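You operate a simulated robot arm through the tools that you are given. There is no shell and no other tool. Be economical: measure what you need, move in short steps, check, and stop when the job is done.

Carry out the task below with a simulated robot arm. There is one attempt and no reset: what you move stays moved.

## Task
Grease the silver bearing in the bearing packer as the stroke card says.
Fine: clamp it with the packer lever, fingers off the shoe; full strokes of the plunger; lever up, bearing on the clean tray. Set down upright: what you pick out. Where these are worked on the way, their far stop is far enough and under half their travel is too little: packer lever.

The check looks at the end state, three seconds after you hand in, the way a careful person would. Anything else that was tipped, shoved, dropped, spilled or broken makes it a failure.

## Robot
A 7-joint arm with a two-finger parallel gripper, fixed in place. Base frame: the origin is at the foot of the arm, x ahead of it, y to its left, z up; the work surface is at about z = 0. Readings come in m, rad, newtons and seconds.
With the tool pointing down near the work surface it reaches from about 0.22 to 0.58 m from the base axis. Its first joint turns from -1.152 to 1.152 rad. Payload 2.5 kg.
The tool frame sits at the grasp point between the pads (the TCP): z along the fingers, y along the line on which they close. The tips reach 0.023 m beyond it. The gripper opens to 0.094 m. The fingers are 0.038 m wide and 0.01 m thick; the gripper's body (0.054 by 0.096 m) begins 0.039 m behind the TCP.
Orientation is that of the tool frame in the base frame, as a unit quaternion [x, y, z, w]. With the fingers straight down and closing along the base's y, the tool's x points along the base's -x, its y along +y and its z along -z.

## Interface
- The arm moves only by the tool drive_tool. Its argument "increments" is a list of rows, each an object of numbers (a shift or turn left out is 0, a gripper value left out holds the last): "x", "y", "z": the shift along the base's x, y, z in units of 200 mm (1.0 is 200 mm); "ax", "ay", "az": the turn, a rotation vector about the base's x, y, z in units of 120 degrees (1.0 is 120 degrees); "gripper": the finger opening in m, from 0 to 0.094. In form: [{"x": .., "y": .., "z": .., "ax": .., "ay": .., "az": .., "gripper": ..}, ...]. A call has 1 to 12 rows; each row is the pose to reach, as a shift and turn from the pose commanded when the call began. A call with a number of a shift or a turn outside -1 to 1 is refused whole. Each row takes 0.2 s and may step no farther than 0.05 m and 0.15 rad from the row before; otherwise, or with a gripper value out of range, the whole call is refused. A pose out of reach is approached as far as the arm can. The call stops where the force on the tool passes 70 N (or 10 N more than at its start, if that is more) or the arm is blocked; 0.2 s more then pass. The fingers move at their own pace (about 0.108 m/s each) and stop on an object; they squeeze with about 38 N. The grip force told is the motor's: it shows also when the fingers shut on nothing. Time passes only in rows, and 0.2 s behind the last, so rows that repeat a pose let the fingers close. It gives the time, the measured TCP pose, the force on the tool (base axes), the opening and the grip force at its end, in the units of the frame above (readings bear some noise), with the torque about the TCP (base axes, N m) and any sound that the robot's microphone picked up.
- Cameras (640 x 400 px; columns grow to the right, rows downward): "scene" is fixed at [0.1301, -0.3999, 0.5409]; the picture's right is [0.82, -0.57, 0.00], its down [-0.34, -0.48, -0.81] and it looks along [0.46, 0.66, -0.59] (base axes); focal length 255 px, centre (320, 200). "wrist" rides on the gripper at [0.086, 0.016, -0.074] in the tool frame; the picture's right is [-0.18, 0.98, 0.00], its down [-0.58, -0.11, -0.81] and it looks along [-0.79, -0.15, 0.59] (tool axes); focal length 243 px, centre (320, 200). There is no depth. A picture from a camera that has moved, and an enlarged one, comes with that camera's place and axes in the base frame and with its lens. The place of the scene camera against the robot may be out by one fixed shift of up to 0.018 m in any direction.
- snapshot(camera): a new picture of that camera. It takes no simulated time.
- close_up(camera, box): a new picture of the part [left, top, right, bottom] of that camera's present view, enlarged. It takes no simulated time.
- close_job(): hands the job in; it is judged then, once.

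Work in short steps. Places have to be worked out from the pictures, the camera data and where the tool is seen: move nearer, look again, correct. Check each grasp and each placing, and mend what went wrong. You have 120 turns and 76 pictures in all, those below and enlarged ones among them. Open the gripper and draw the arm clear of the work before you hand the job in, unless the task says otherwise; then end with one line.

The tools are called as a command line: name --argument value ..., lists and objects as JSON in quotes. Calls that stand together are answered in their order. drive_tool: Moves the arm, as the interface text tells. Its arguments: {"type":"object","properties":{"increments":{"type":"array","items":{"type":"object","properties":{"x":{"type":"number"},"y":{"type":"number"},"z":{"type":"number"},"ax":{"type":"number"},"ay":{"type":"number"},"az":{"type":"number"},"gripper":{"type":"number"}}}}},"required":["increments"]} The other tools are called the same way: snapshot (camera) takes a picture; close_up (camera, box) takes an enlarged picture of a part of a camera's view; close_job () hands the job in.

At the start:

```text
t: 0.0
eef_pos: [0.3259, 0.1461, 0.4021]
ee_rot: [0.001, 1.0, 0.0, 0.001]
wrist_force: [0.5, -0.2, 0.7]
wrist_torque: [0.03, 0.0, 0.0]
finger_gap: 0.0941
grip_force: 0.1
```

scene: 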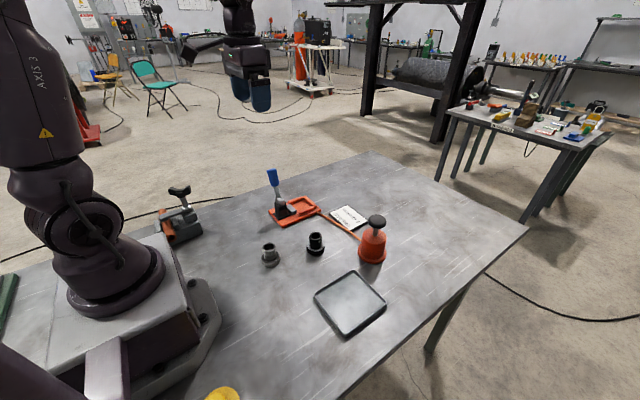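
wrist: 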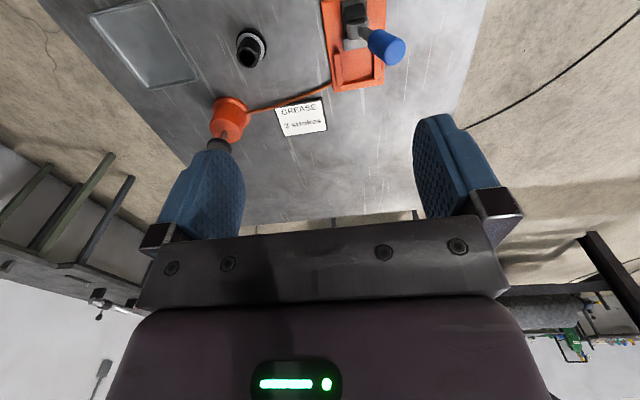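

I start with enlarged views of the work items to read the card and understand the packer.

close_up --camera "scene" --box '[240, 150, 400, 250]'

close_up --camera "wrist" --box '[200, 0, 440, 150]'

close_up --camera "scene" --box '[230, 220, 390, 320]'

```text
4.00 times, centred on (320, 200) of scene
camera zoom: at [0.1301, -0.3999, 0.5409], right [0.82, -0.57, 0.0], down [-0.34, -0.48, -0.81], along [0.46, 0.66, -0.59], focal length 1019 px, centre (320, 200)
```

zoom: 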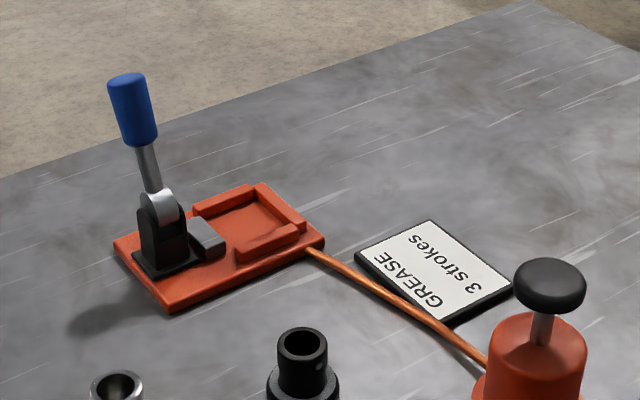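

```text
2.67 times, centred on (320, 75) of wrist
camera zoom: at [0.2402, 0.1609, 0.4773], right [0.18, 0.98, 0.0], down [0.58, -0.11, 0.81], along [0.79, -0.15, -0.59], focal length 647 px, centre (320, 533)
```

zoom: 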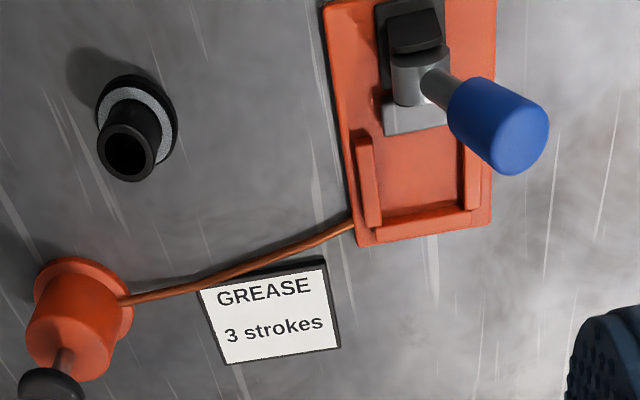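

```text
4.00 times, centred on (310, 270) of scene
camera zoom: at [0.1301, -0.3999, 0.5409], right [0.82, -0.57, 0.0], down [-0.34, -0.48, -0.81], along [0.46, 0.66, -0.59], focal length 1019 px, centre (360, -80)
```

zoom: 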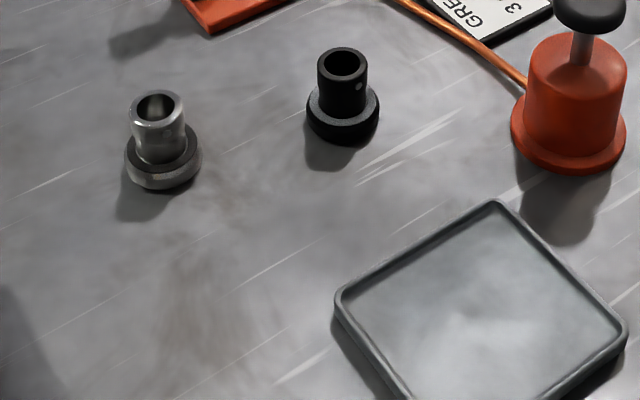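

The card says 3 strokes, and I judge the silver bearing to be near (0.273, 0.034). I move above it and look with the wrist camera.

drive_tool --increments '[{"x": -0.053, "y": -0.112, "z": -0.15}, {"x": -0.106, "y": -0.224, "z": -0.3}, {"x": -0.159, "y": -0.336, "z": -0.45}, {"x": -0.212, "y": -0.448, "z": -0.6}, {"x": -0.265, "y": -0.56, "z": -0.75}, {"x": -0.265, "y": -0.56, "z": -0.95}]'

snapshot --camera "wrist"

```text
t: 1.4
eef_pos: [0.2735, 0.033, 0.2128]
ee_rot: [0.0, 1.0, -0.001, 0.0]
wrist_force: [-0.2, 0.1, 0.1]
wrist_torque: [-0.01, 0.01, -0.02]
finger_gap: 0.0941
grip_force: 0.0
```

```text
70 pictures are left
camera wrist: at [0.1876, 0.0481, 0.2875], right [0.18, 0.98, 0.0], down [0.58, -0.11, 0.81], along [0.79, -0.15, -0.59], focal length 243 px, centre (320, 200)
```

wrist: 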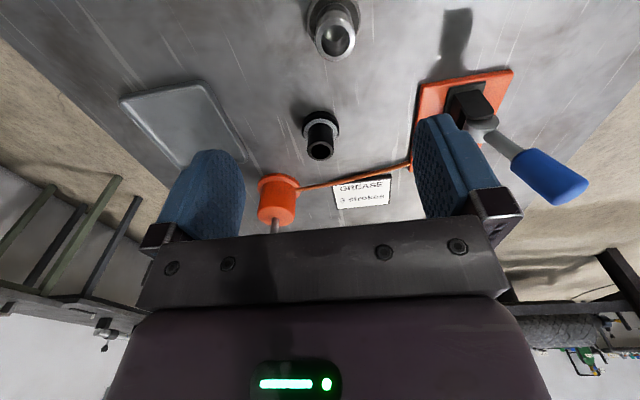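

The silver bearing appears at about (0.276, 0.044). I centre on it, descend partway, and check again.

drive_tool --increments '[{"x": 0.012, "y": 0.05, "z": -0.2}, {"x": 0.012, "y": 0.05, "z": -0.4}, {"x": 0.012, "y": 0.05, "z": -0.5}]'

snapshot --camera "wrist"

close_up --camera "scene" --box '[200, 180, 360, 280]'

```text
t: 2.2
eef_pos: [0.2757, 0.0441, 0.1131]
ee_rot: [0.001, 1.0, -0.001, 0.0]
wrist_force: [1.5, -0.7, 0.1]
wrist_torque: [0.01, -0.04, 0.04]
finger_gap: 0.0941
grip_force: 0.2
```

```text
69 pictures are left
camera wrist: at [0.1903, 0.0592, 0.1881], right [0.18, 0.98, 0.0], down [0.58, -0.11, 0.81], along [0.79, -0.15, -0.59], focal length 243 px, centre (320, 200)
```

wrist: 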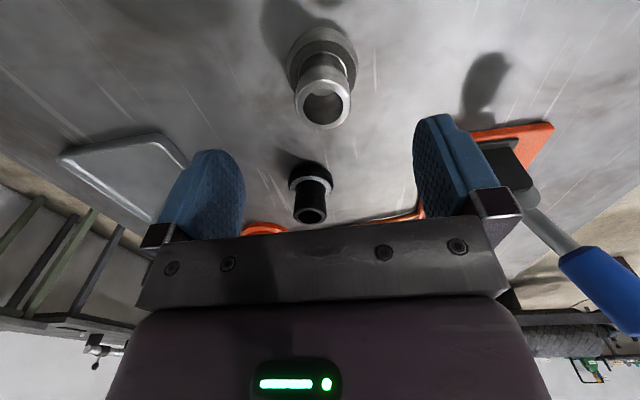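

```text
4.00 times, centred on (280, 230) of scene
camera zoom: at [0.1301, -0.4, 0.5409], right [0.82, -0.57, 0.0], down [-0.34, -0.48, -0.81], along [0.46, 0.66, -0.59], focal length 1019 px, centre (480, 80)
```

zoom: 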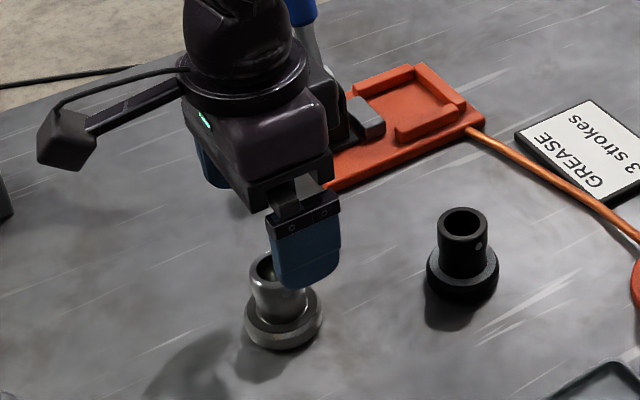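

The tube looks centred at about (0.270, 0.0455), 34 mm across with the top near z 0.058. I descend and close on the tube.

drive_tool --increments '[{"x": -0.028, "y": 0.007, "z": -0.15}, {"x": -0.028, "y": 0.007, "z": -0.305}, {"x": -0.028, "y": 0.007, "z": -0.305, "gripper": 0.02}, {"x": -0.028, "y": 0.007, "z": -0.305, "gripper": 0.02}, {"x": -0.028, "y": 0.007, "z": -0.305, "gripper": 0.02}]'

snapshot --camera "wrist"

close_up --camera "scene" --box '[200, 180, 360, 280]'

```text
t: 3.4
eef_pos: [0.2703, 0.0445, 0.0515]
ee_rot: [-0.001, 1.0, 0.0, 0.0]
wrist_force: [-0.3, 0.2, -0.1]
wrist_torque: [0.01, 0.0, -0.03]
finger_gap: 0.0334
grip_force: 37.6
```

```text
67 pictures are left
camera wrist: at [0.1844, 0.0605, 0.1265], right [0.18, 0.98, 0.0], down [0.58, -0.11, 0.81], along [0.79, -0.15, -0.59], focal length 243 px, centre (320, 200)
```

wrist: 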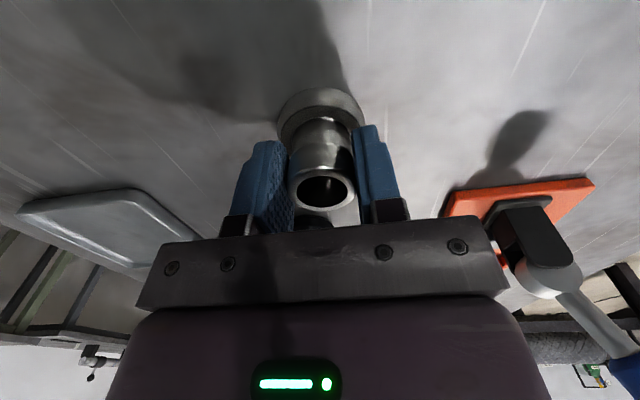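

```text
4.00 times, centred on (280, 230) of scene
camera zoom: at [0.1301, -0.3999, 0.5409], right [0.82, -0.57, 0.0], down [-0.34, -0.48, -0.81], along [0.46, 0.66, -0.59], focal length 1019 px, centre (480, 80)
```

zoom: 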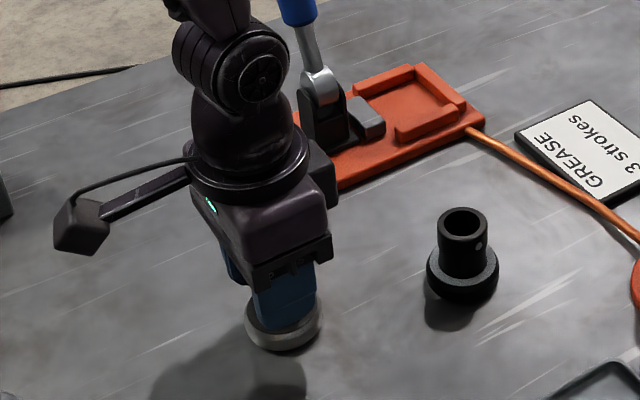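

The bearing is held (opening 33 mm). I lift straight up and turn the wrist -35° so the camera arm will clear the packer handle later.

drive_tool --increments '[{"z": 0.15}, {"z": 0.35, "az": -0.06}, {"z": 0.55, "az": -0.12}, {"z": 0.75, "az": -0.18}, {"z": 0.95, "az": -0.24}, {"z": 1.0, "az": -0.29}]'

snapshot --camera "wrist"

snapshot --camera "scene"

```text
t: 4.8
eef_pos: [0.2693, 0.0445, 0.2524]
ee_rot: [0.301, 0.954, 0.0, 0.0]
wrist_force: [0.7, -0.7, -2.9]
wrist_torque: [0.01, 0.01, -0.01]
finger_gap: 0.0335
grip_force: 38.1
```

```text
65 pictures are left
camera wrist: at [0.2083, 0.1062, 0.3268], right [0.71, 0.7, 0.0], down [0.41, -0.42, 0.81], along [0.56, -0.58, -0.59], focal length 243 px, centre (320, 200)
```

wrist: 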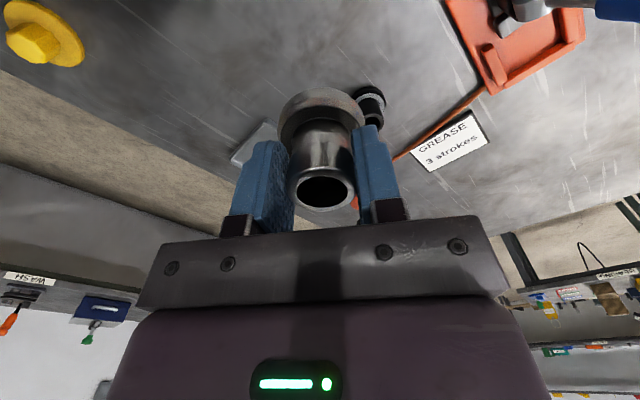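

```text
64 pictures are left
```

scene: 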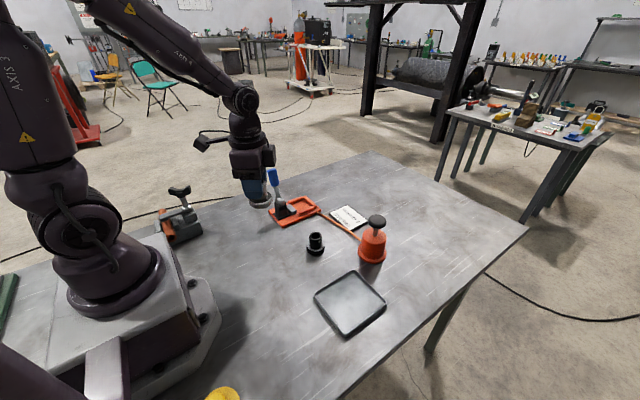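

Next I go to a point above and beside the pocket, avoiding the handle.

drive_tool --increments '[{"x": 0.2, "y": 0.05, "z": 0.05}, {"x": 0.4, "y": 0.1, "z": 0.1}, {"x": 0.6, "y": 0.2, "z": 0.1}, {"x": 0.8, "y": 0.3, "z": 0.1}, {"x": 0.94, "y": 0.45, "z": 0.1}, {"x": 0.94, "y": 0.6, "z": 0.1}, {"x": 0.94, "y": 0.727, "z": 0.0}, {"x": 0.94, "y": 0.727, "z": 0.0}]'

snapshot --camera "wrist"

close_up --camera "scene" --box '[240, 130, 400, 230]'

```text
t: 6.6
eef_pos: [0.4579, 0.1922, 0.2512]
ee_rot: [0.299, 0.954, 0.0, 0.0]
wrist_force: [-0.1, 0.4, -2.9]
wrist_torque: [0.01, 0.02, 0.0]
finger_gap: 0.0335
grip_force: 38.1
```

```text
63 pictures are left
camera wrist: at [0.396, 0.2531, 0.3267], right [0.71, 0.7, 0.0], down [0.41, -0.42, 0.81], along [0.57, -0.57, -0.59], focal length 243 px, centre (320, 200)
```

wrist: 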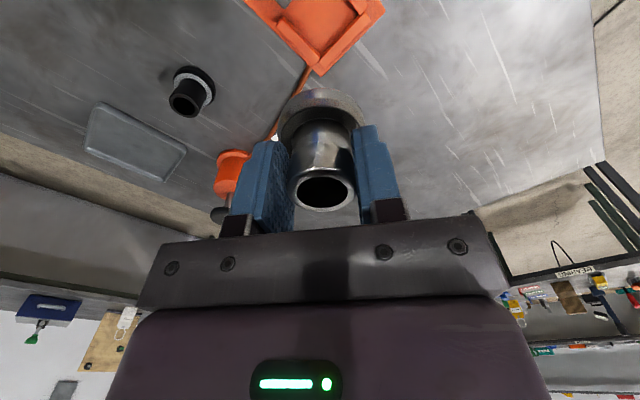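

```text
4.00 times, centred on (320, 180) of scene
camera zoom: at [0.1301, -0.3999, 0.5409], right [0.82, -0.57, 0.0], down [-0.34, -0.48, -0.81], along [0.46, 0.66, -0.59], focal length 1019 px, centre (320, 280)
```

zoom: 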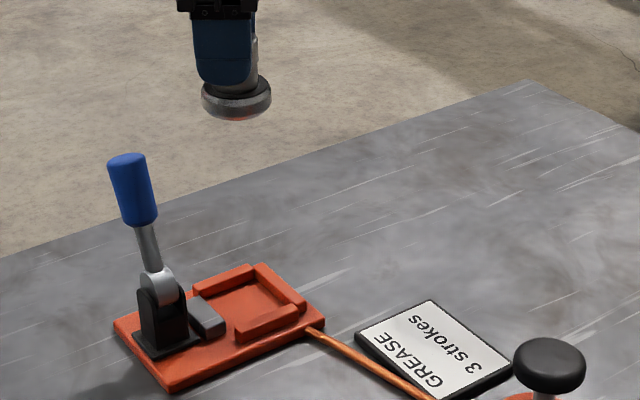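

I look closer at the packer pocket and shoe.

close_up --camera "scene" --box '[264, 188, 328, 228]'

close_up --camera "wrist" --box '[240, 0, 400, 100]'

```text
10.00 times, centred on (296, 208) of scene
camera zoom: at [0.1301, -0.3999, 0.5409], right [0.82, -0.57, 0.0], down [-0.34, -0.48, -0.81], along [0.46, 0.66, -0.59], focal length 2548 px, centre (560, 120)
```

zoom: 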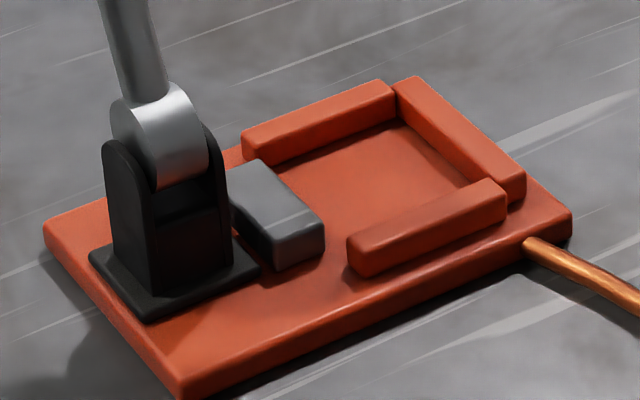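

```text
4.00 times, centred on (320, 50) of wrist
camera zoom: at [0.396, 0.2531, 0.3267], right [0.71, 0.7, 0.0], down [0.41, -0.42, 0.81], along [0.57, -0.57, -0.59], focal length 970 px, centre (320, 800)
```

zoom: 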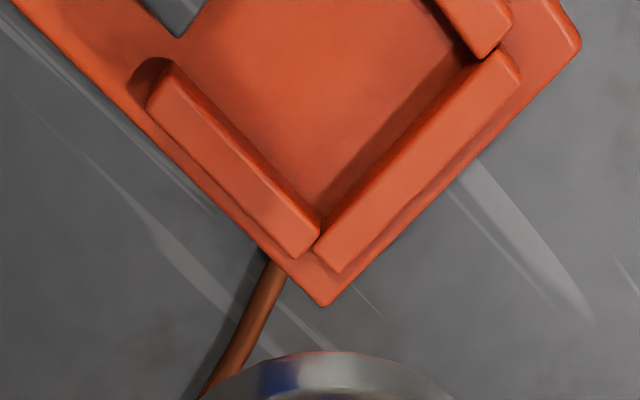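

The pocket centre is about (0.460, 0.1905), with the shoe behind it in x. I descend towards it and check for clearance.

drive_tool --increments '[{"x": 0.01, "y": -0.009, "z": -0.2}, {"x": 0.01, "y": -0.009, "z": -0.4}, {"x": 0.01, "y": -0.009, "z": -0.6}, {"x": 0.01, "y": -0.009, "z": -0.75}, {"x": 0.01, "y": -0.009, "z": -0.8}]'

close_up --camera "scene" --box '[248, 158, 344, 218]'

snapshot --camera "wrist"

```text
t: 7.8
eef_pos: [0.4601, 0.1892, 0.0905]
ee_rot: [0.299, 0.954, 0.0, -0.001]
wrist_force: [-0.4, 0.9, -2.6]
wrist_torque: [-0.01, 0.01, -0.01]
finger_gap: 0.0332
grip_force: 37.2
```

```text
6.67 times, centred on (296, 188) of scene
camera zoom: at [0.1301, -0.3999, 0.5409], right [0.82, -0.57, 0.0], down [-0.34, -0.48, -0.81], along [0.46, 0.66, -0.59], focal length 1698 px, centre (480, 280)
```

zoom: 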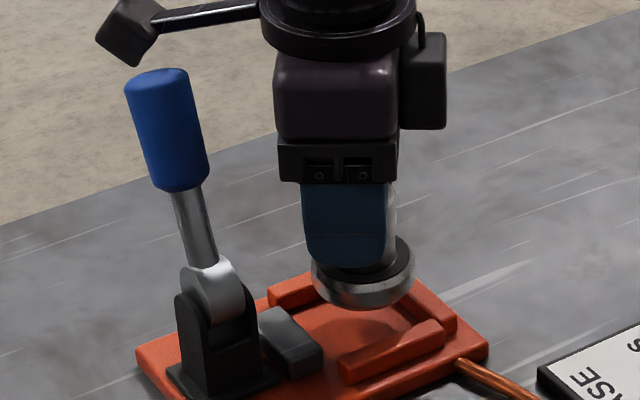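

```text
58 pictures are left
camera wrist: at [0.3986, 0.2507, 0.1656], right [0.71, 0.7, 0.0], down [0.41, -0.42, 0.81], along [0.57, -0.57, -0.59], focal length 243 px, centre (320, 200)
```

wrist: 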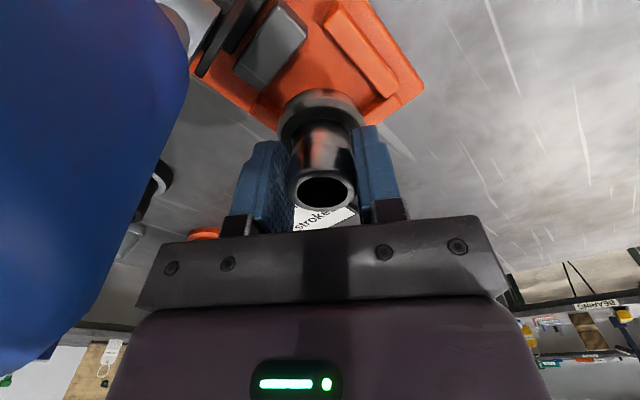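

Clearance is good, so I lower gently towards the pocket floor.

drive_tool --increments '[{"y": 0.006, "z": -0.05}, {"y": 0.006, "z": -0.1}, {"y": 0.006, "z": -0.11}]'

close_up --camera "wrist" --box '[200, 0, 440, 150]'

close_up --camera "scene" --box '[264, 188, 328, 228]'

```text
t: 8.6
eef_pos: [0.4611, 0.1912, 0.071]
ee_rot: [0.3, 0.954, 0.001, -0.002]
wrist_force: [-21.4, -7.5, 28.6]
wrist_torque: [-0.47, 0.05, -0.43]
finger_gap: 0.0333
grip_force: 37.8
```

```text
2.67 times, centred on (320, 75) of wrist
camera zoom: at [0.3986, 0.2521, 0.1456], right [0.71, 0.7, 0.0], down [0.42, -0.42, 0.81], along [0.56, -0.58, -0.59], focal length 647 px, centre (320, 533)
```

zoom: 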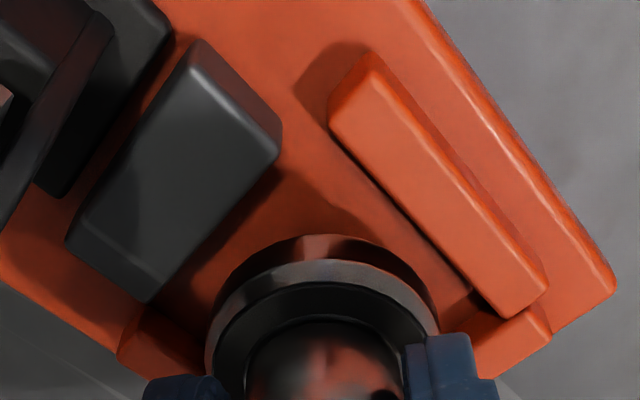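

```text
10.00 times, centred on (296, 208) of scene
camera zoom: at [0.1299, -0.4, 0.5409], right [0.82, -0.57, 0.0], down [-0.34, -0.48, -0.81], along [0.46, 0.66, -0.59], focal length 2548 px, centre (560, 120)
```

zoom: 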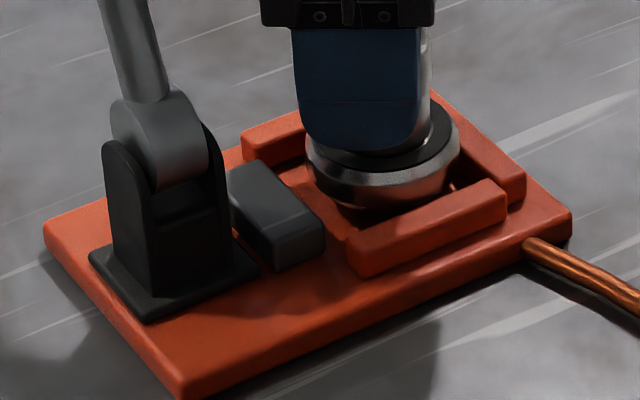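

The bearing touched the far rail (force -x and upward). I raise it slightly, shift back 7 mm in x and a touch in -y, then lower again.

drive_tool --increments '[{"z": 0.04}, {"x": -0.035, "y": -0.008, "z": 0.04}, {"x": -0.035, "y": -0.008, "z": 0.01}, {"x": -0.035, "y": -0.008, "z": -0.01}, {"x": -0.035, "y": -0.008, "z": -0.02}]'

close_up --camera "wrist" --box '[200, 0, 440, 150]'

close_up --camera "scene" --box '[264, 188, 328, 228]'

```text
t: 9.8
eef_pos: [0.4548, 0.19, 0.0661]
ee_rot: [0.299, 0.954, 0.0, 0.0]
wrist_force: [-2.2, 4.0, -1.1]
wrist_torque: [0.16, 0.04, -0.03]
finger_gap: 0.0331
grip_force: 37.7
```

```text
2.67 times, centred on (320, 75) of wrist
camera zoom: at [0.3918, 0.2513, 0.1403], right [0.71, 0.7, 0.0], down [0.42, -0.42, 0.81], along [0.57, -0.57, -0.59], focal length 647 px, centre (320, 533)
```

zoom: 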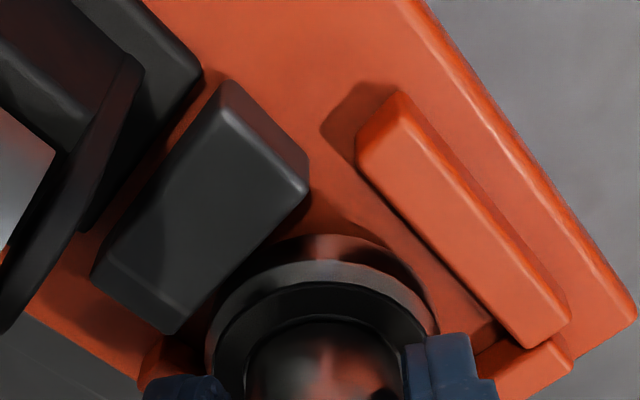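

```text
10.00 times, centred on (296, 208) of scene
camera zoom: at [0.1301, -0.3999, 0.5409], right [0.82, -0.57, 0.0], down [-0.34, -0.48, -0.81], along [0.46, 0.66, -0.59], focal length 2548 px, centre (560, 120)
```

zoom: 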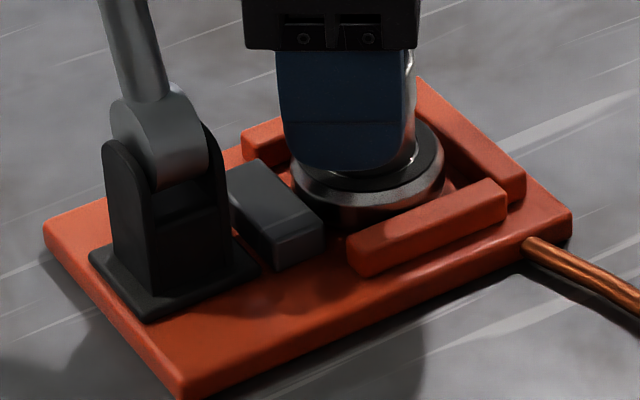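

It is now between the rails with little side force. I lower until it touches the floor.

drive_tool --increments '[{"y": 0.003, "z": -0.01}, {"y": 0.003, "z": -0.02}, {"y": 0.003, "z": -0.03}]'

close_up --camera "scene" --box '[264, 188, 328, 228]'

```text
t: 10.6
eef_pos: [0.4557, 0.1893, 0.0624]
ee_rot: [0.299, 0.954, 0.001, 0.001]
wrist_force: [-10.3, 1.1, 29.7]
wrist_torque: [-0.13, 0.31, -0.2]
finger_gap: 0.033
grip_force: 38.4
```

```text
10.00 times, centred on (296, 208) of scene
camera zoom: at [0.1299, -0.4, 0.5409], right [0.82, -0.57, 0.0], down [-0.34, -0.48, -0.81], along [0.46, 0.66, -0.59], focal length 2548 px, centre (560, 120)
```

zoom: 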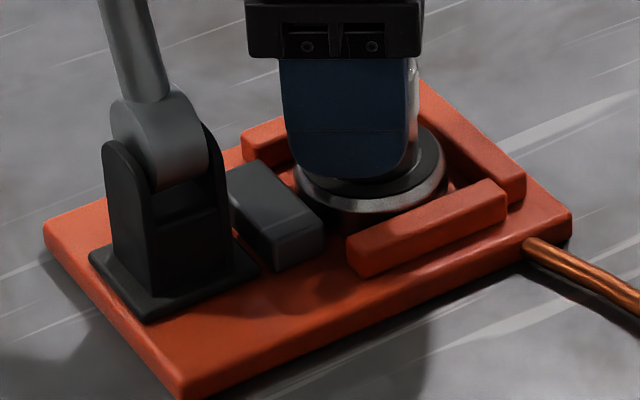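

Floor contact is at z 0.0624, so the bearing is seated. I ease off, open modestly, and rise straight up.

drive_tool --increments '[{"z": 0.005}, {"z": 0.005, "gripper": 0.055}, {"z": 0.005, "gripper": 0.055}, {"z": 0.1}, {"z": 0.3}, {"z": 0.5}, {"z": 0.75}]'

close_up --camera "scene" --box '[248, 158, 344, 218]'

snapshot --camera "wrist"

```text
t: 12.2
eef_pos: [0.4518, 0.1876, 0.2068]
ee_rot: [0.299, 0.954, 0.0, 0.0]
wrist_force: [-0.1, 0.4, 1.2]
wrist_torque: [0.01, -0.02, -0.02]
finger_gap: 0.0551
grip_force: 0.2
```

```text
6.67 times, centred on (296, 188) of scene
camera zoom: at [0.1301, -0.3999, 0.5409], right [0.82, -0.57, 0.0], down [-0.34, -0.48, -0.81], along [0.46, 0.66, -0.59], focal length 1698 px, centre (480, 280)
```

zoom: 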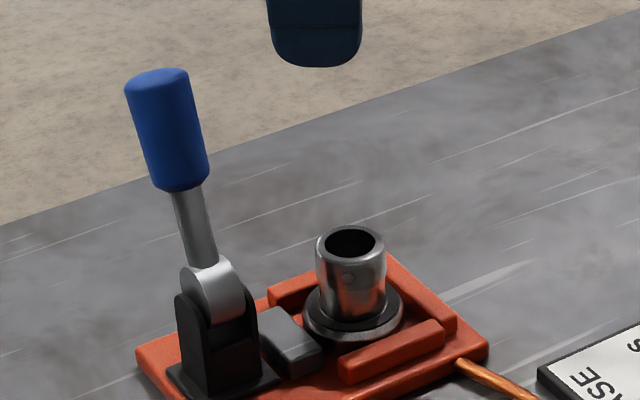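

```text
51 pictures are left
camera wrist: at [0.3904, 0.2499, 0.2829], right [0.71, 0.7, 0.0], down [0.42, -0.42, 0.81], along [0.57, -0.57, -0.59], focal length 243 px, centre (320, 200)
```

wrist: 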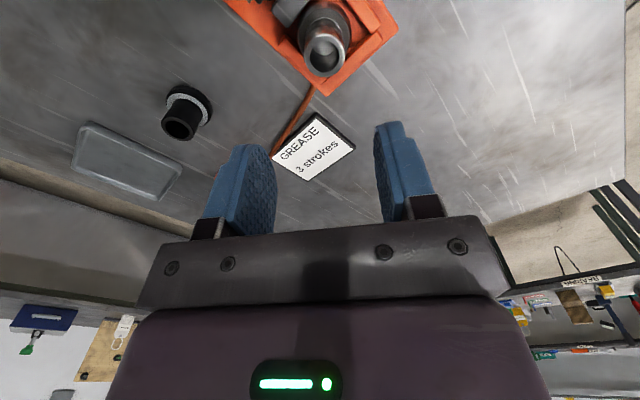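

The bearing stands in the pocket. Next is the lever: I turn back to yaw 0 and move above the handle to measure it.

drive_tool --increments '[{"z": 0.15}, {"z": 0.32, "az": 0.06}, {"x": -0.1, "z": 0.36, "az": 0.12}, {"x": -0.2, "z": 0.36, "az": 0.18, "gripper": 0.07}, {"x": -0.3, "z": 0.36, "az": 0.24}, {"x": -0.42, "y": 0.01, "z": 0.36, "az": 0.291}, {"x": -0.42, "y": 0.01, "z": 0.36, "az": 0.291}]'

snapshot --camera "wrist"

snapshot --camera "scene"

```text
t: 13.8
eef_pos: [0.3695, 0.1913, 0.2811]
ee_rot: [-0.002, 1.0, -0.001, 0.0]
wrist_force: [-0.4, 0.9, -0.3]
wrist_torque: [0.01, -0.01, 0.0]
finger_gap: 0.0697
grip_force: 0.1
```

```text
50 pictures are left
camera wrist: at [0.283, 0.2057, 0.3565], right [0.18, 0.98, 0.0], down [0.58, -0.11, 0.81], along [0.79, -0.15, -0.59], focal length 243 px, centre (320, 200)
```

wrist: 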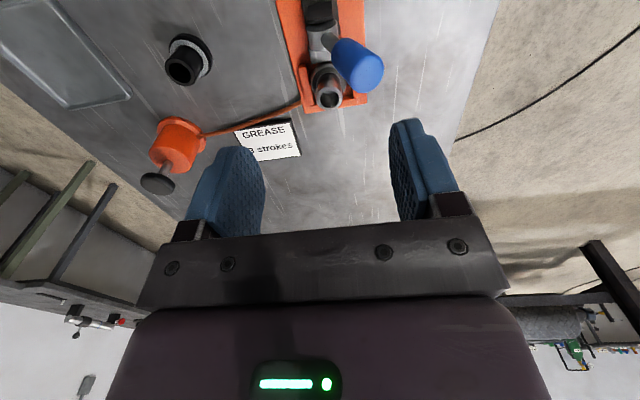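

```text
49 pictures are left
```

scene: 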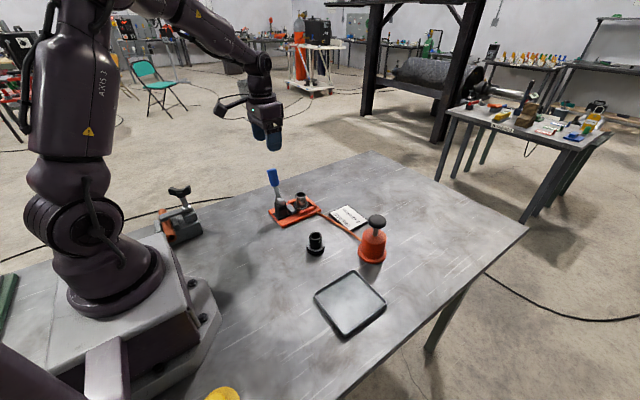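

The handle actually leans about 18° toward +y (tip about (0.377, 0.222, 0.17)), so the lever pivots about x. I turn the wrist +90° so the fingers close along x.

drive_tool --increments '[{"az": 0.068}, {"az": 0.136}, {"az": 0.204}, {"az": 0.272}, {"az": 0.34}, {"az": 0.408}, {"az": 0.476}, {"az": 0.544}, {"az": 0.612}, {"az": 0.68}, {"x": 0.05, "y": 0.05, "az": 0.75}, {"x": 0.05, "y": 0.1, "az": 0.75}]'

snapshot --camera "wrist"

```text
t: 16.4
eef_pos: [0.3788, 0.2113, 0.2821]
ee_rot: [0.709, -0.705, 0.0, 0.0]
wrist_force: [0.8, -0.2, 0.3]
wrist_torque: [0.01, -0.02, 0.03]
finger_gap: 0.0698
grip_force: 0.1
```

```text
48 pictures are left
camera wrist: at [0.363, 0.1239, 0.3569], right [-0.98, 0.18, 0.0], down [0.11, 0.58, 0.81], along [0.14, 0.79, -0.59], focal length 243 px, centre (320, 200)
```

wrist: 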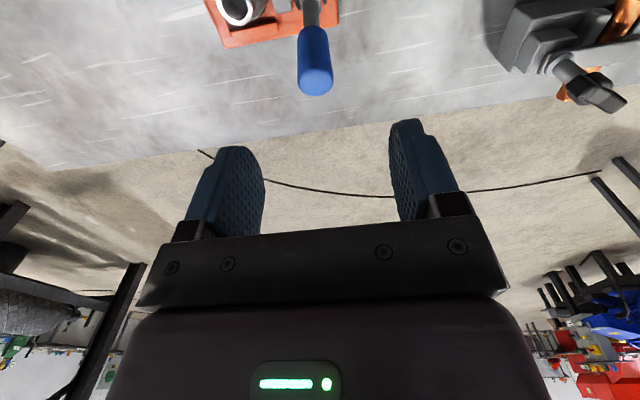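

The handle lies in the plane x ≈ 0.382, with mid-grip at about (0.382, 0.211, 0.15). I lower around it and close.

drive_tool --increments '[{"x": 0.014, "z": -0.2}, {"x": 0.014, "z": -0.4}, {"x": 0.014, "z": -0.55}, {"x": 0.014, "z": -0.64}, {"x": 0.014, "z": -0.64, "gripper": 0.015}, {"x": 0.014, "z": -0.64, "gripper": 0.015}, {"x": 0.014, "z": -0.64, "gripper": 0.015}]'

close_up --camera "scene" --box '[248, 158, 344, 218]'

```text
t: 18.0
eef_pos: [0.3845, 0.2111, 0.1548]
ee_rot: [-0.706, 0.708, -0.002, 0.003]
wrist_force: [35.7, 4.8, -18.8]
wrist_torque: [0.09, -0.01, -0.36]
finger_gap: 0.0286
grip_force: 45.0
```

```text
6.67 times, centred on (296, 188) of scene
camera zoom: at [0.1302, -0.3999, 0.5409], right [0.82, -0.57, 0.0], down [-0.34, -0.48, -0.81], along [0.46, 0.66, -0.59], focal length 1698 px, centre (480, 280)
```

zoom: 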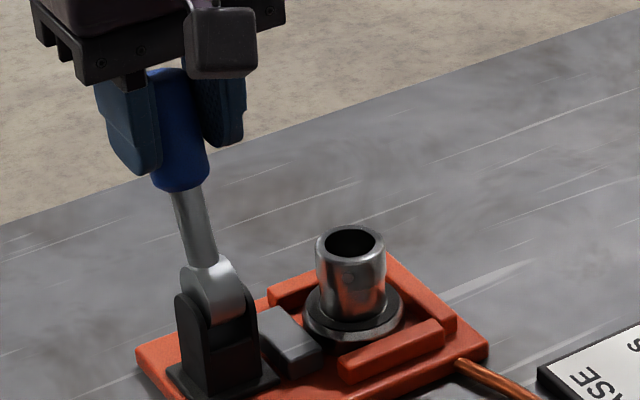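

Fingers hold the handle with a sideways load in +x. I relax by shifting +x a few mm and then test a small swing toward -y.

drive_tool --increments '[{"x": 0.018}, {"x": 0.018, "y": -0.03, "z": 0.005}, {"x": 0.018, "y": -0.06, "z": 0.012}, {"x": 0.018, "y": -0.09, "z": 0.018}]'

close_up --camera "scene" --box '[248, 158, 344, 218]'

```text
t: 19.0
eef_pos: [0.3854, 0.2, 0.1596]
ee_rot: [0.711, -0.703, -0.002, -0.008]
wrist_force: [6.2, 38.3, -0.5]
wrist_torque: [0.78, -0.09, -0.1]
finger_gap: 0.028
grip_force: 45.1
```

```text
6.67 times, centred on (296, 188) of scene
camera zoom: at [0.1301, -0.3999, 0.5409], right [0.82, -0.57, 0.0], down [-0.34, -0.48, -0.81], along [0.46, 0.66, -0.59], focal length 1698 px, centre (480, 280)
```

zoom: 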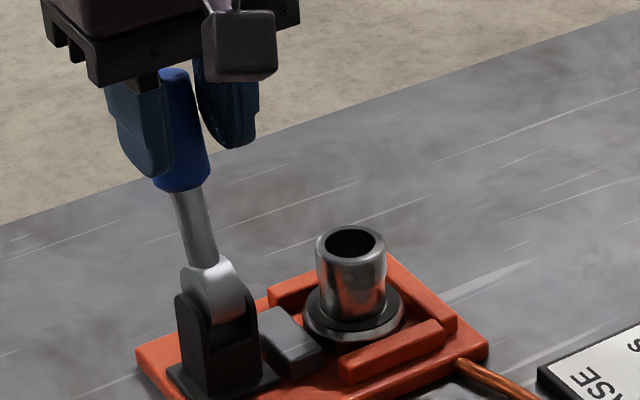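

It is against a stop in -y (38 N, handle unmoved), so the clamp stroke goes toward +y and down. I follow that arc part way.

drive_tool --increments '[{"y": 0.1, "z": -0.015}, {"y": 0.16, "z": -0.04}, {"y": 0.215, "z": -0.077}, {"y": 0.265, "z": -0.115}, {"y": 0.305, "z": -0.157}]'

close_up --camera "scene" --box '[248, 158, 344, 218]'

```text
t: 20.2
eef_pos: [0.3854, 0.251, 0.1244]
ee_rot: [-0.706, 0.708, -0.002, -0.005]
wrist_force: [-5.1, -27.1, -2.6]
wrist_torque: [-1.37, -0.03, 0.25]
finger_gap: 0.0285
grip_force: 44.9
```

```text
6.67 times, centred on (296, 188) of scene
camera zoom: at [0.1301, -0.3999, 0.5409], right [0.82, -0.57, 0.0], down [-0.34, -0.48, -0.81], along [0.46, 0.66, -0.59], focal length 1698 px, centre (480, 280)
```

zoom: 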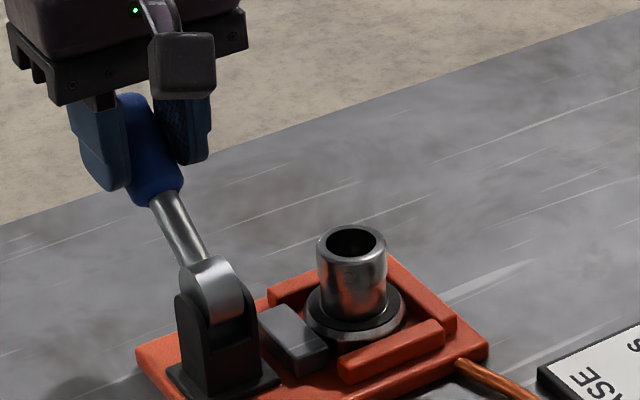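

The lever moves and the shoe advances. I continue down the arc.

drive_tool --increments '[{"y": 0.035, "z": -0.05}, {"y": 0.065, "z": -0.105}, {"y": 0.087, "z": -0.16}, {"y": 0.103, "z": -0.22}, {"y": 0.11, "z": -0.27}]'

close_up --camera "scene" --box '[248, 158, 344, 218]'

```text
t: 21.4
eef_pos: [0.3842, 0.2791, 0.073]
ee_rot: [0.709, -0.705, -0.001, -0.002]
wrist_force: [-2.6, -1.4, 15.7]
wrist_torque: [-1.33, 0.1, -0.23]
finger_gap: 0.0284
grip_force: 44.7
```

```text
6.67 times, centred on (296, 188) of scene
camera zoom: at [0.13, -0.4, 0.5409], right [0.82, -0.57, 0.0], down [-0.34, -0.48, -0.81], along [0.46, 0.66, -0.59], focal length 1698 px, centre (480, 280)
```

zoom: 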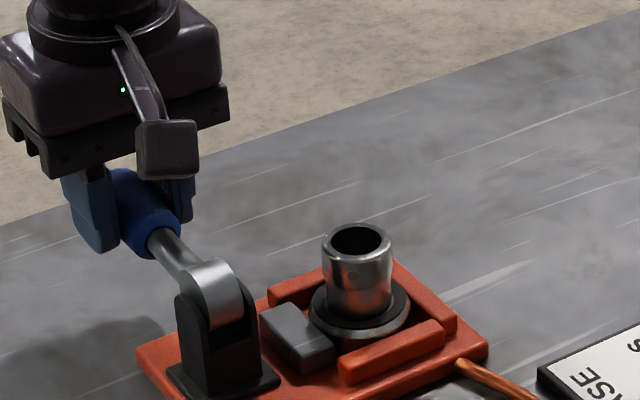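

The shoe has met the bearing and moved it forward. I continue down to the stop.

drive_tool --increments '[{"y": 0.0, "z": -0.04}, {"y": -0.005, "z": -0.08}, {"y": -0.015, "z": -0.12}, {"y": -0.03, "z": -0.16}]'

close_up --camera "scene" --box '[248, 158, 344, 218]'

```text
t: 22.4
eef_pos: [0.3847, 0.2749, 0.0423]
ee_rot: [0.71, -0.704, -0.001, -0.005]
wrist_force: [-8.9, 18.2, 32.9]
wrist_torque: [-0.28, -0.13, -0.33]
finger_gap: 0.0284
grip_force: 45.7
```

```text
6.67 times, centred on (296, 188) of scene
camera zoom: at [0.13, -0.4, 0.5408], right [0.82, -0.57, 0.0], down [-0.34, -0.48, -0.81], along [0.46, 0.66, -0.59], focal length 1698 px, centre (480, 280)
```

zoom: 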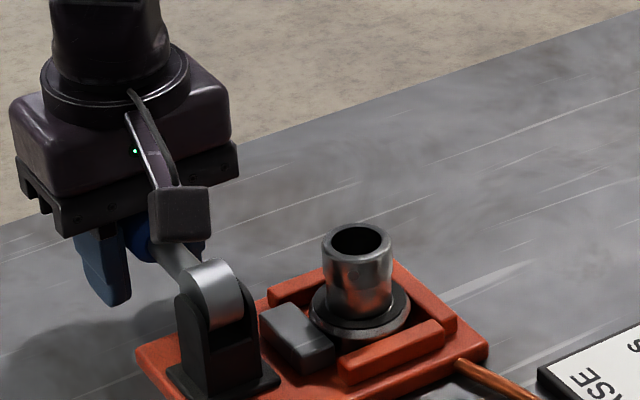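

Force is rising, so I check the lever with the wrist camera.

snapshot --camera "wrist"

close_up --camera "scene" --box '[256, 188, 320, 228]'

```text
42 pictures are left
camera wrist: at [0.3693, 0.1862, 0.116], right [-0.98, 0.18, 0.0], down [0.1, 0.57, 0.81], along [0.15, 0.8, -0.58], focal length 243 px, centre (320, 200)
```

wrist: 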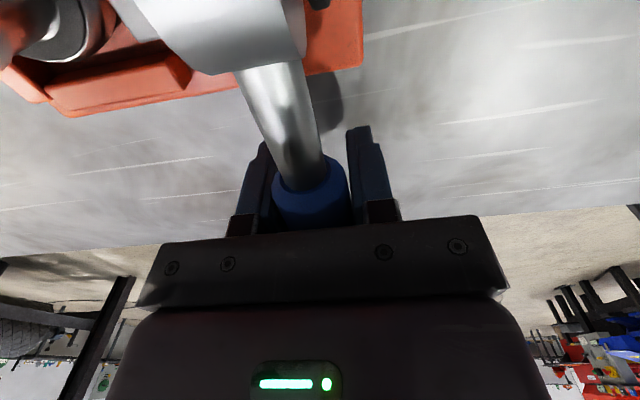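

```text
10.00 times, centred on (288, 208) of scene
camera zoom: at [0.13, -0.4, 0.5408], right [0.82, -0.57, 0.0], down [-0.34, -0.48, -0.81], along [0.46, 0.66, -0.59], focal length 2548 px, centre (640, 120)
```

zoom: 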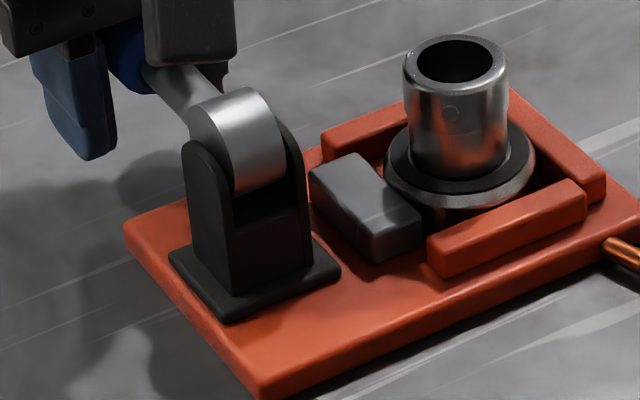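

The lever is nearly horizontal. I press a little more to confirm it's the stop.

drive_tool --increments '[{"z": -0.02}, {"z": -0.04}, {"z": -0.05}]'

close_up --camera "scene" --box '[256, 188, 320, 228]'

```text
t: 23.1
eef_pos: [0.3859, 0.2708, 0.0362]
ee_rot: [0.709, -0.705, -0.002, -0.002]
wrist_force: [-10.8, -8.2, 16.7]
wrist_torque: [1.19, -0.23, -0.18]
finger_gap: 0.0283
grip_force: 45.3
stopped in row 3: the force on the tool passed its limit at 75 N (the readings are from after the stop); the commanded pose is now the measured one
```

```text
10.00 times, centred on (288, 208) of scene
camera zoom: at [0.13, -0.4, 0.5408], right [0.82, -0.57, 0.0], down [-0.34, -0.48, -0.81], along [0.46, 0.66, -0.59], focal length 2548 px, centre (640, 120)
```

zoom: 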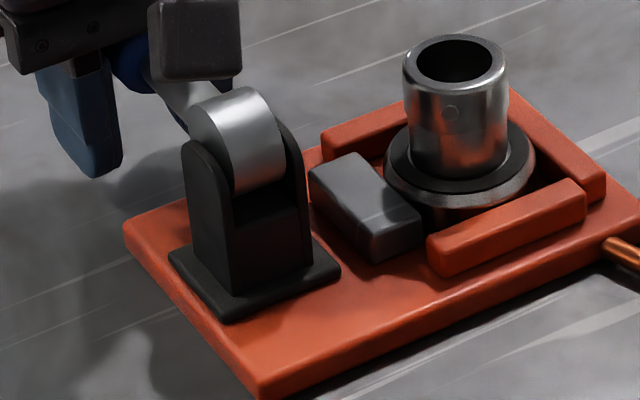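

That is a firm stop. I open, retreat upward, and see whether the lever stays down.

drive_tool --increments '[{"gripper": 0.06}, {"gripper": 0.06}, {"z": 0.1}, {"z": 0.3}, {"z": 0.5}, {"z": 0.75}]'

close_up --camera "scene" --box '[248, 158, 344, 218]'

snapshot --camera "wrist"

```text
t: 24.5
eef_pos: [0.3862, 0.2737, 0.187]
ee_rot: [0.708, -0.706, -0.001, -0.001]
wrist_force: [0.2, -0.8, -0.3]
wrist_torque: [-0.03, -0.02, -0.02]
finger_gap: 0.0598
grip_force: 0.1
```

```text
6.67 times, centred on (296, 188) of scene
camera zoom: at [0.1301, -0.3999, 0.5409], right [0.82, -0.57, 0.0], down [-0.34, -0.48, -0.81], along [0.46, 0.66, -0.59], focal length 1698 px, centre (480, 280)
```

zoom: 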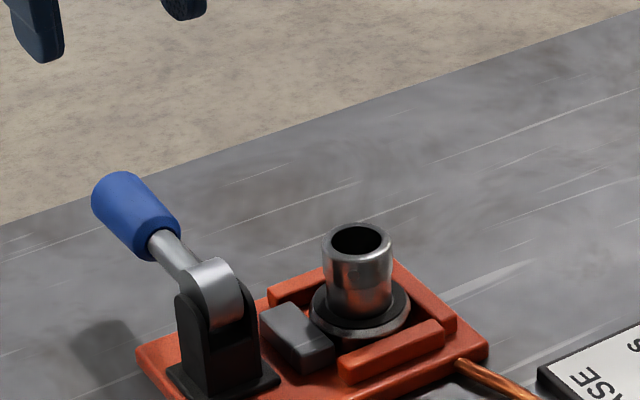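

```text
38 pictures are left
camera wrist: at [0.3712, 0.186, 0.2616], right [-0.98, 0.18, 0.0], down [0.11, 0.58, 0.81], along [0.14, 0.79, -0.59], focal length 243 px, centre (320, 200)
```

wrist: 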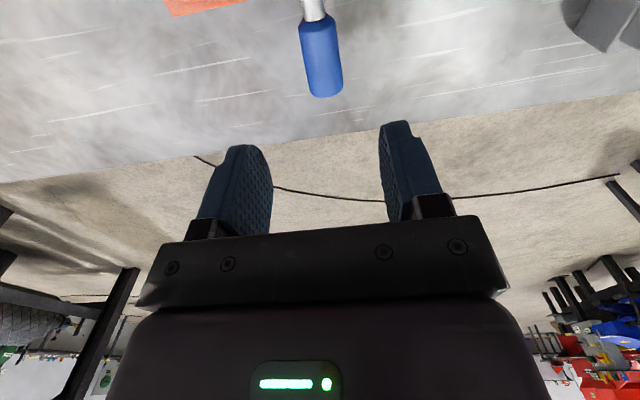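

The lever stays down and the bearing is clamped. The plunger knob triangulates to about (0.51, -0.084, 0.12); I move there, gripper closed, yaw back to 0.

drive_tool --increments '[{"z": 0.2, "az": -0.06}, {"z": 0.45, "az": -0.125, "gripper": 0.0}, {"z": 0.5, "y": -0.1, "az": -0.19}, {"z": 0.5, "y": -0.2, "x": 0.05, "az": -0.255}, {"z": 0.5, "y": -0.3, "x": 0.1, "az": -0.32}, {"z": 0.5, "y": -0.4, "x": 0.15, "az": -0.385}, {"z": 0.5, "y": -0.5, "x": 0.2, "az": -0.45}, {"z": 0.5, "y": -0.6, "x": 0.25, "az": -0.515}, {"z": 0.5, "y": -0.7, "x": 0.3, "az": -0.58}, {"z": 0.5, "y": -0.8, "x": 0.3, "az": -0.645}, {"z": 0.5, "y": -0.9, "x": 0.3, "az": -0.71}, {"z": 0.5, "y": -1.0, "x": 0.3, "az": -0.75}]'

drive_tool --increments '[{"y": -0.2}, {"y": -0.4}, {"y": -0.6, "x": 0.05}, {"y": -0.79, "x": 0.1, "z": -0.1}, {"y": -0.79, "x": 0.2, "z": -0.2}, {"y": -0.79, "x": 0.2, "z": -0.2}]'

snapshot --camera "wrist"

snapshot --camera "scene"

```text
t: 27.1
eef_pos: [0.4451, 0.072, 0.2854]
ee_rot: [-0.002, 1.0, 0.001, 0.001]
wrist_force: [0.1, 0.0, 0.2]
wrist_torque: [0.03, -0.03, -0.02]
finger_gap: 0.0001
grip_force: 37.8
```

```text
t: 28.5
eef_pos: [0.4838, -0.0852, 0.2447]
ee_rot: [-0.004, 1.0, -0.001, 0.002]
wrist_force: [0.4, -0.3, 0.9]
wrist_torque: [-0.02, 0.0, 0.02]
finger_gap: 0.0
grip_force: 38.4
```

```text
37 pictures are left
camera wrist: at [0.3975, -0.0704, 0.3189], right [0.18, 0.98, 0.0], down [0.58, -0.1, 0.81], along [0.8, -0.14, -0.59], focal length 243 px, centre (320, 200)
```

wrist: 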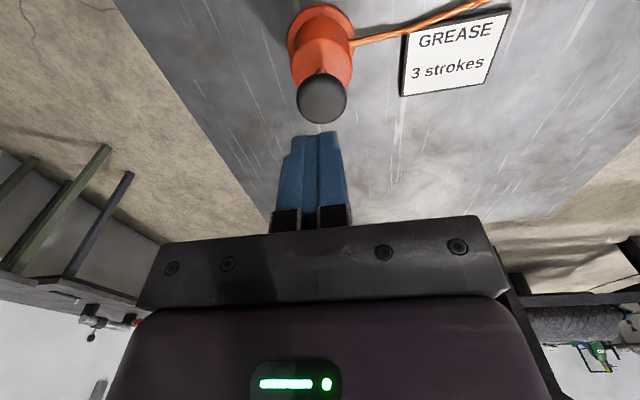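

```text
36 pictures are left
```

scene: 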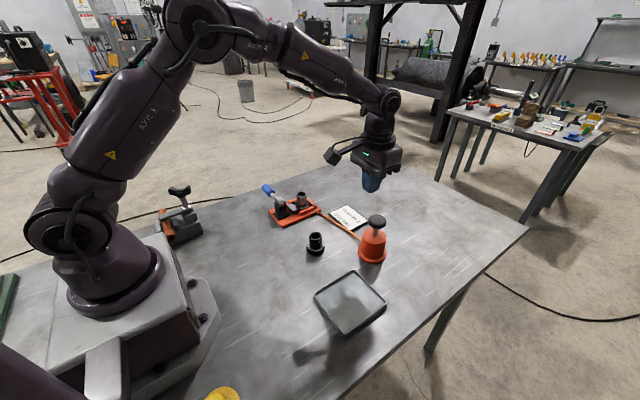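

The knob is centred at about (0.513, -0.088). I move over it and lower near its top.

drive_tool --increments '[{"x": 0.146, "y": -0.015, "z": -0.15}, {"x": 0.146, "y": -0.015, "z": -0.35}, {"x": 0.146, "y": -0.015, "z": -0.4}]'

snapshot --camera "wrist"

close_up --camera "scene" --box '[328, 188, 424, 248]'

```text
t: 29.3
eef_pos: [0.5141, -0.0897, 0.1653]
ee_rot: [-0.003, 1.0, 0.0, 0.002]
wrist_force: [-0.4, 0.3, 0.4]
wrist_torque: [-0.01, 0.02, -0.01]
finger_gap: 0.0001
grip_force: 38.1
```

```text
35 pictures are left
camera wrist: at [0.4279, -0.0749, 0.2395], right [0.18, 0.98, 0.0], down [0.58, -0.11, 0.81], along [0.8, -0.14, -0.59], focal length 243 px, centre (320, 200)
```

wrist: 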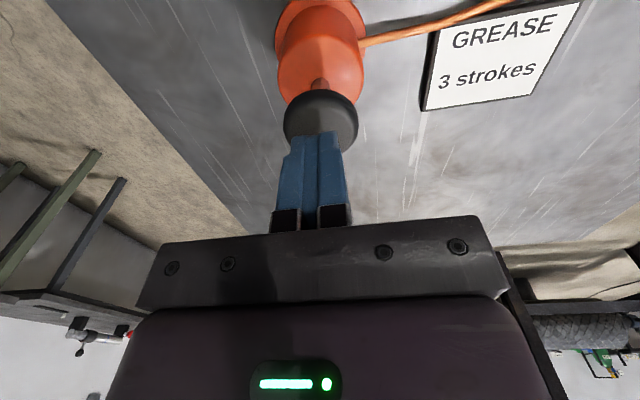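

```text
6.67 times, centred on (376, 218) of scene
camera zoom: at [0.1301, -0.3999, 0.5409], right [0.82, -0.57, 0.0], down [-0.34, -0.48, -0.81], along [0.46, 0.66, -0.59], focal length 1698 px, centre (-53, 80)
```

zoom: 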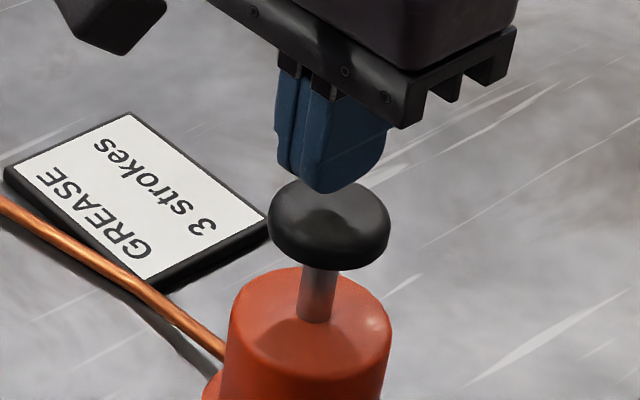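

Well aligned. I press slowly to learn where contact and the bottom of the stroke are.

drive_tool --increments '[{"z": -0.06}, {"z": -0.12}, {"z": -0.18}, {"z": -0.22}]'

close_up --camera "scene" --box '[328, 188, 424, 248]'

```text
t: 30.3
eef_pos: [0.5133, -0.0898, 0.1201]
ee_rot: [-0.003, 1.0, 0.001, 0.002]
wrist_force: [-0.6, -1.4, 2.5]
wrist_torque: [-0.03, 0.01, 0.06]
finger_gap: 0.0001
grip_force: 38.4
```

```text
6.67 times, centred on (376, 218) of scene
camera zoom: at [0.13, -0.3999, 0.5409], right [0.82, -0.57, 0.0], down [-0.34, -0.48, -0.81], along [0.46, 0.66, -0.59], focal length 1698 px, centre (-53, 80)
```

zoom: 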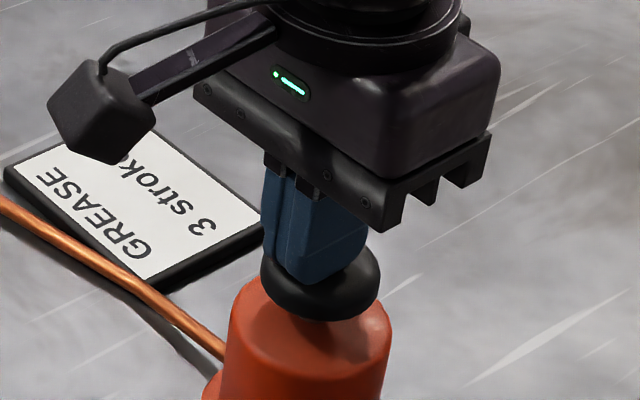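

It moves easily (2.5 N). I continue to the bottom stop in small steps.

drive_tool --increments '[{"z": -0.02}, {"z": -0.04}, {"z": -0.06}, {"z": -0.08}, {"z": -0.1}, {"z": -0.12}]'

close_up --camera "scene" --box '[328, 188, 424, 248]'

```text
t: 31.2
eef_pos: [0.5164, -0.0899, 0.1183]
ee_rot: [-0.002, 1.0, -0.001, 0.004]
wrist_force: [-9.8, 1.2, 27.7]
wrist_torque: [0.05, 0.72, -0.01]
finger_gap: 0.0
grip_force: 38.0
stopped in row 4: the force on the tool passed its limit at 74 N (the readings are from after the stop); the commanded pose is now the measured one
```

```text
6.67 times, centred on (376, 218) of scene
camera zoom: at [0.1299, -0.3999, 0.5409], right [0.82, -0.57, 0.0], down [-0.34, -0.48, -0.81], along [0.46, 0.66, -0.59], focal length 1698 px, centre (-53, 80)
```

zoom: 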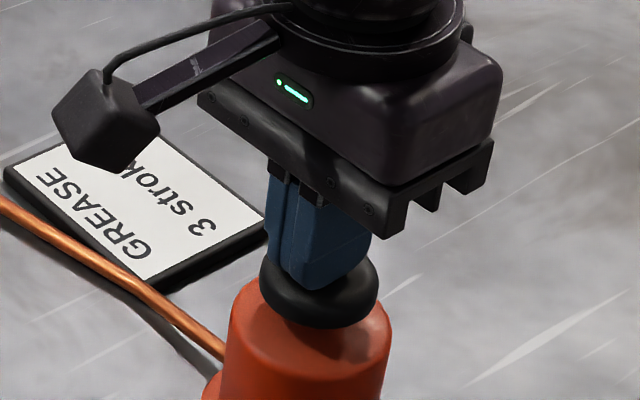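

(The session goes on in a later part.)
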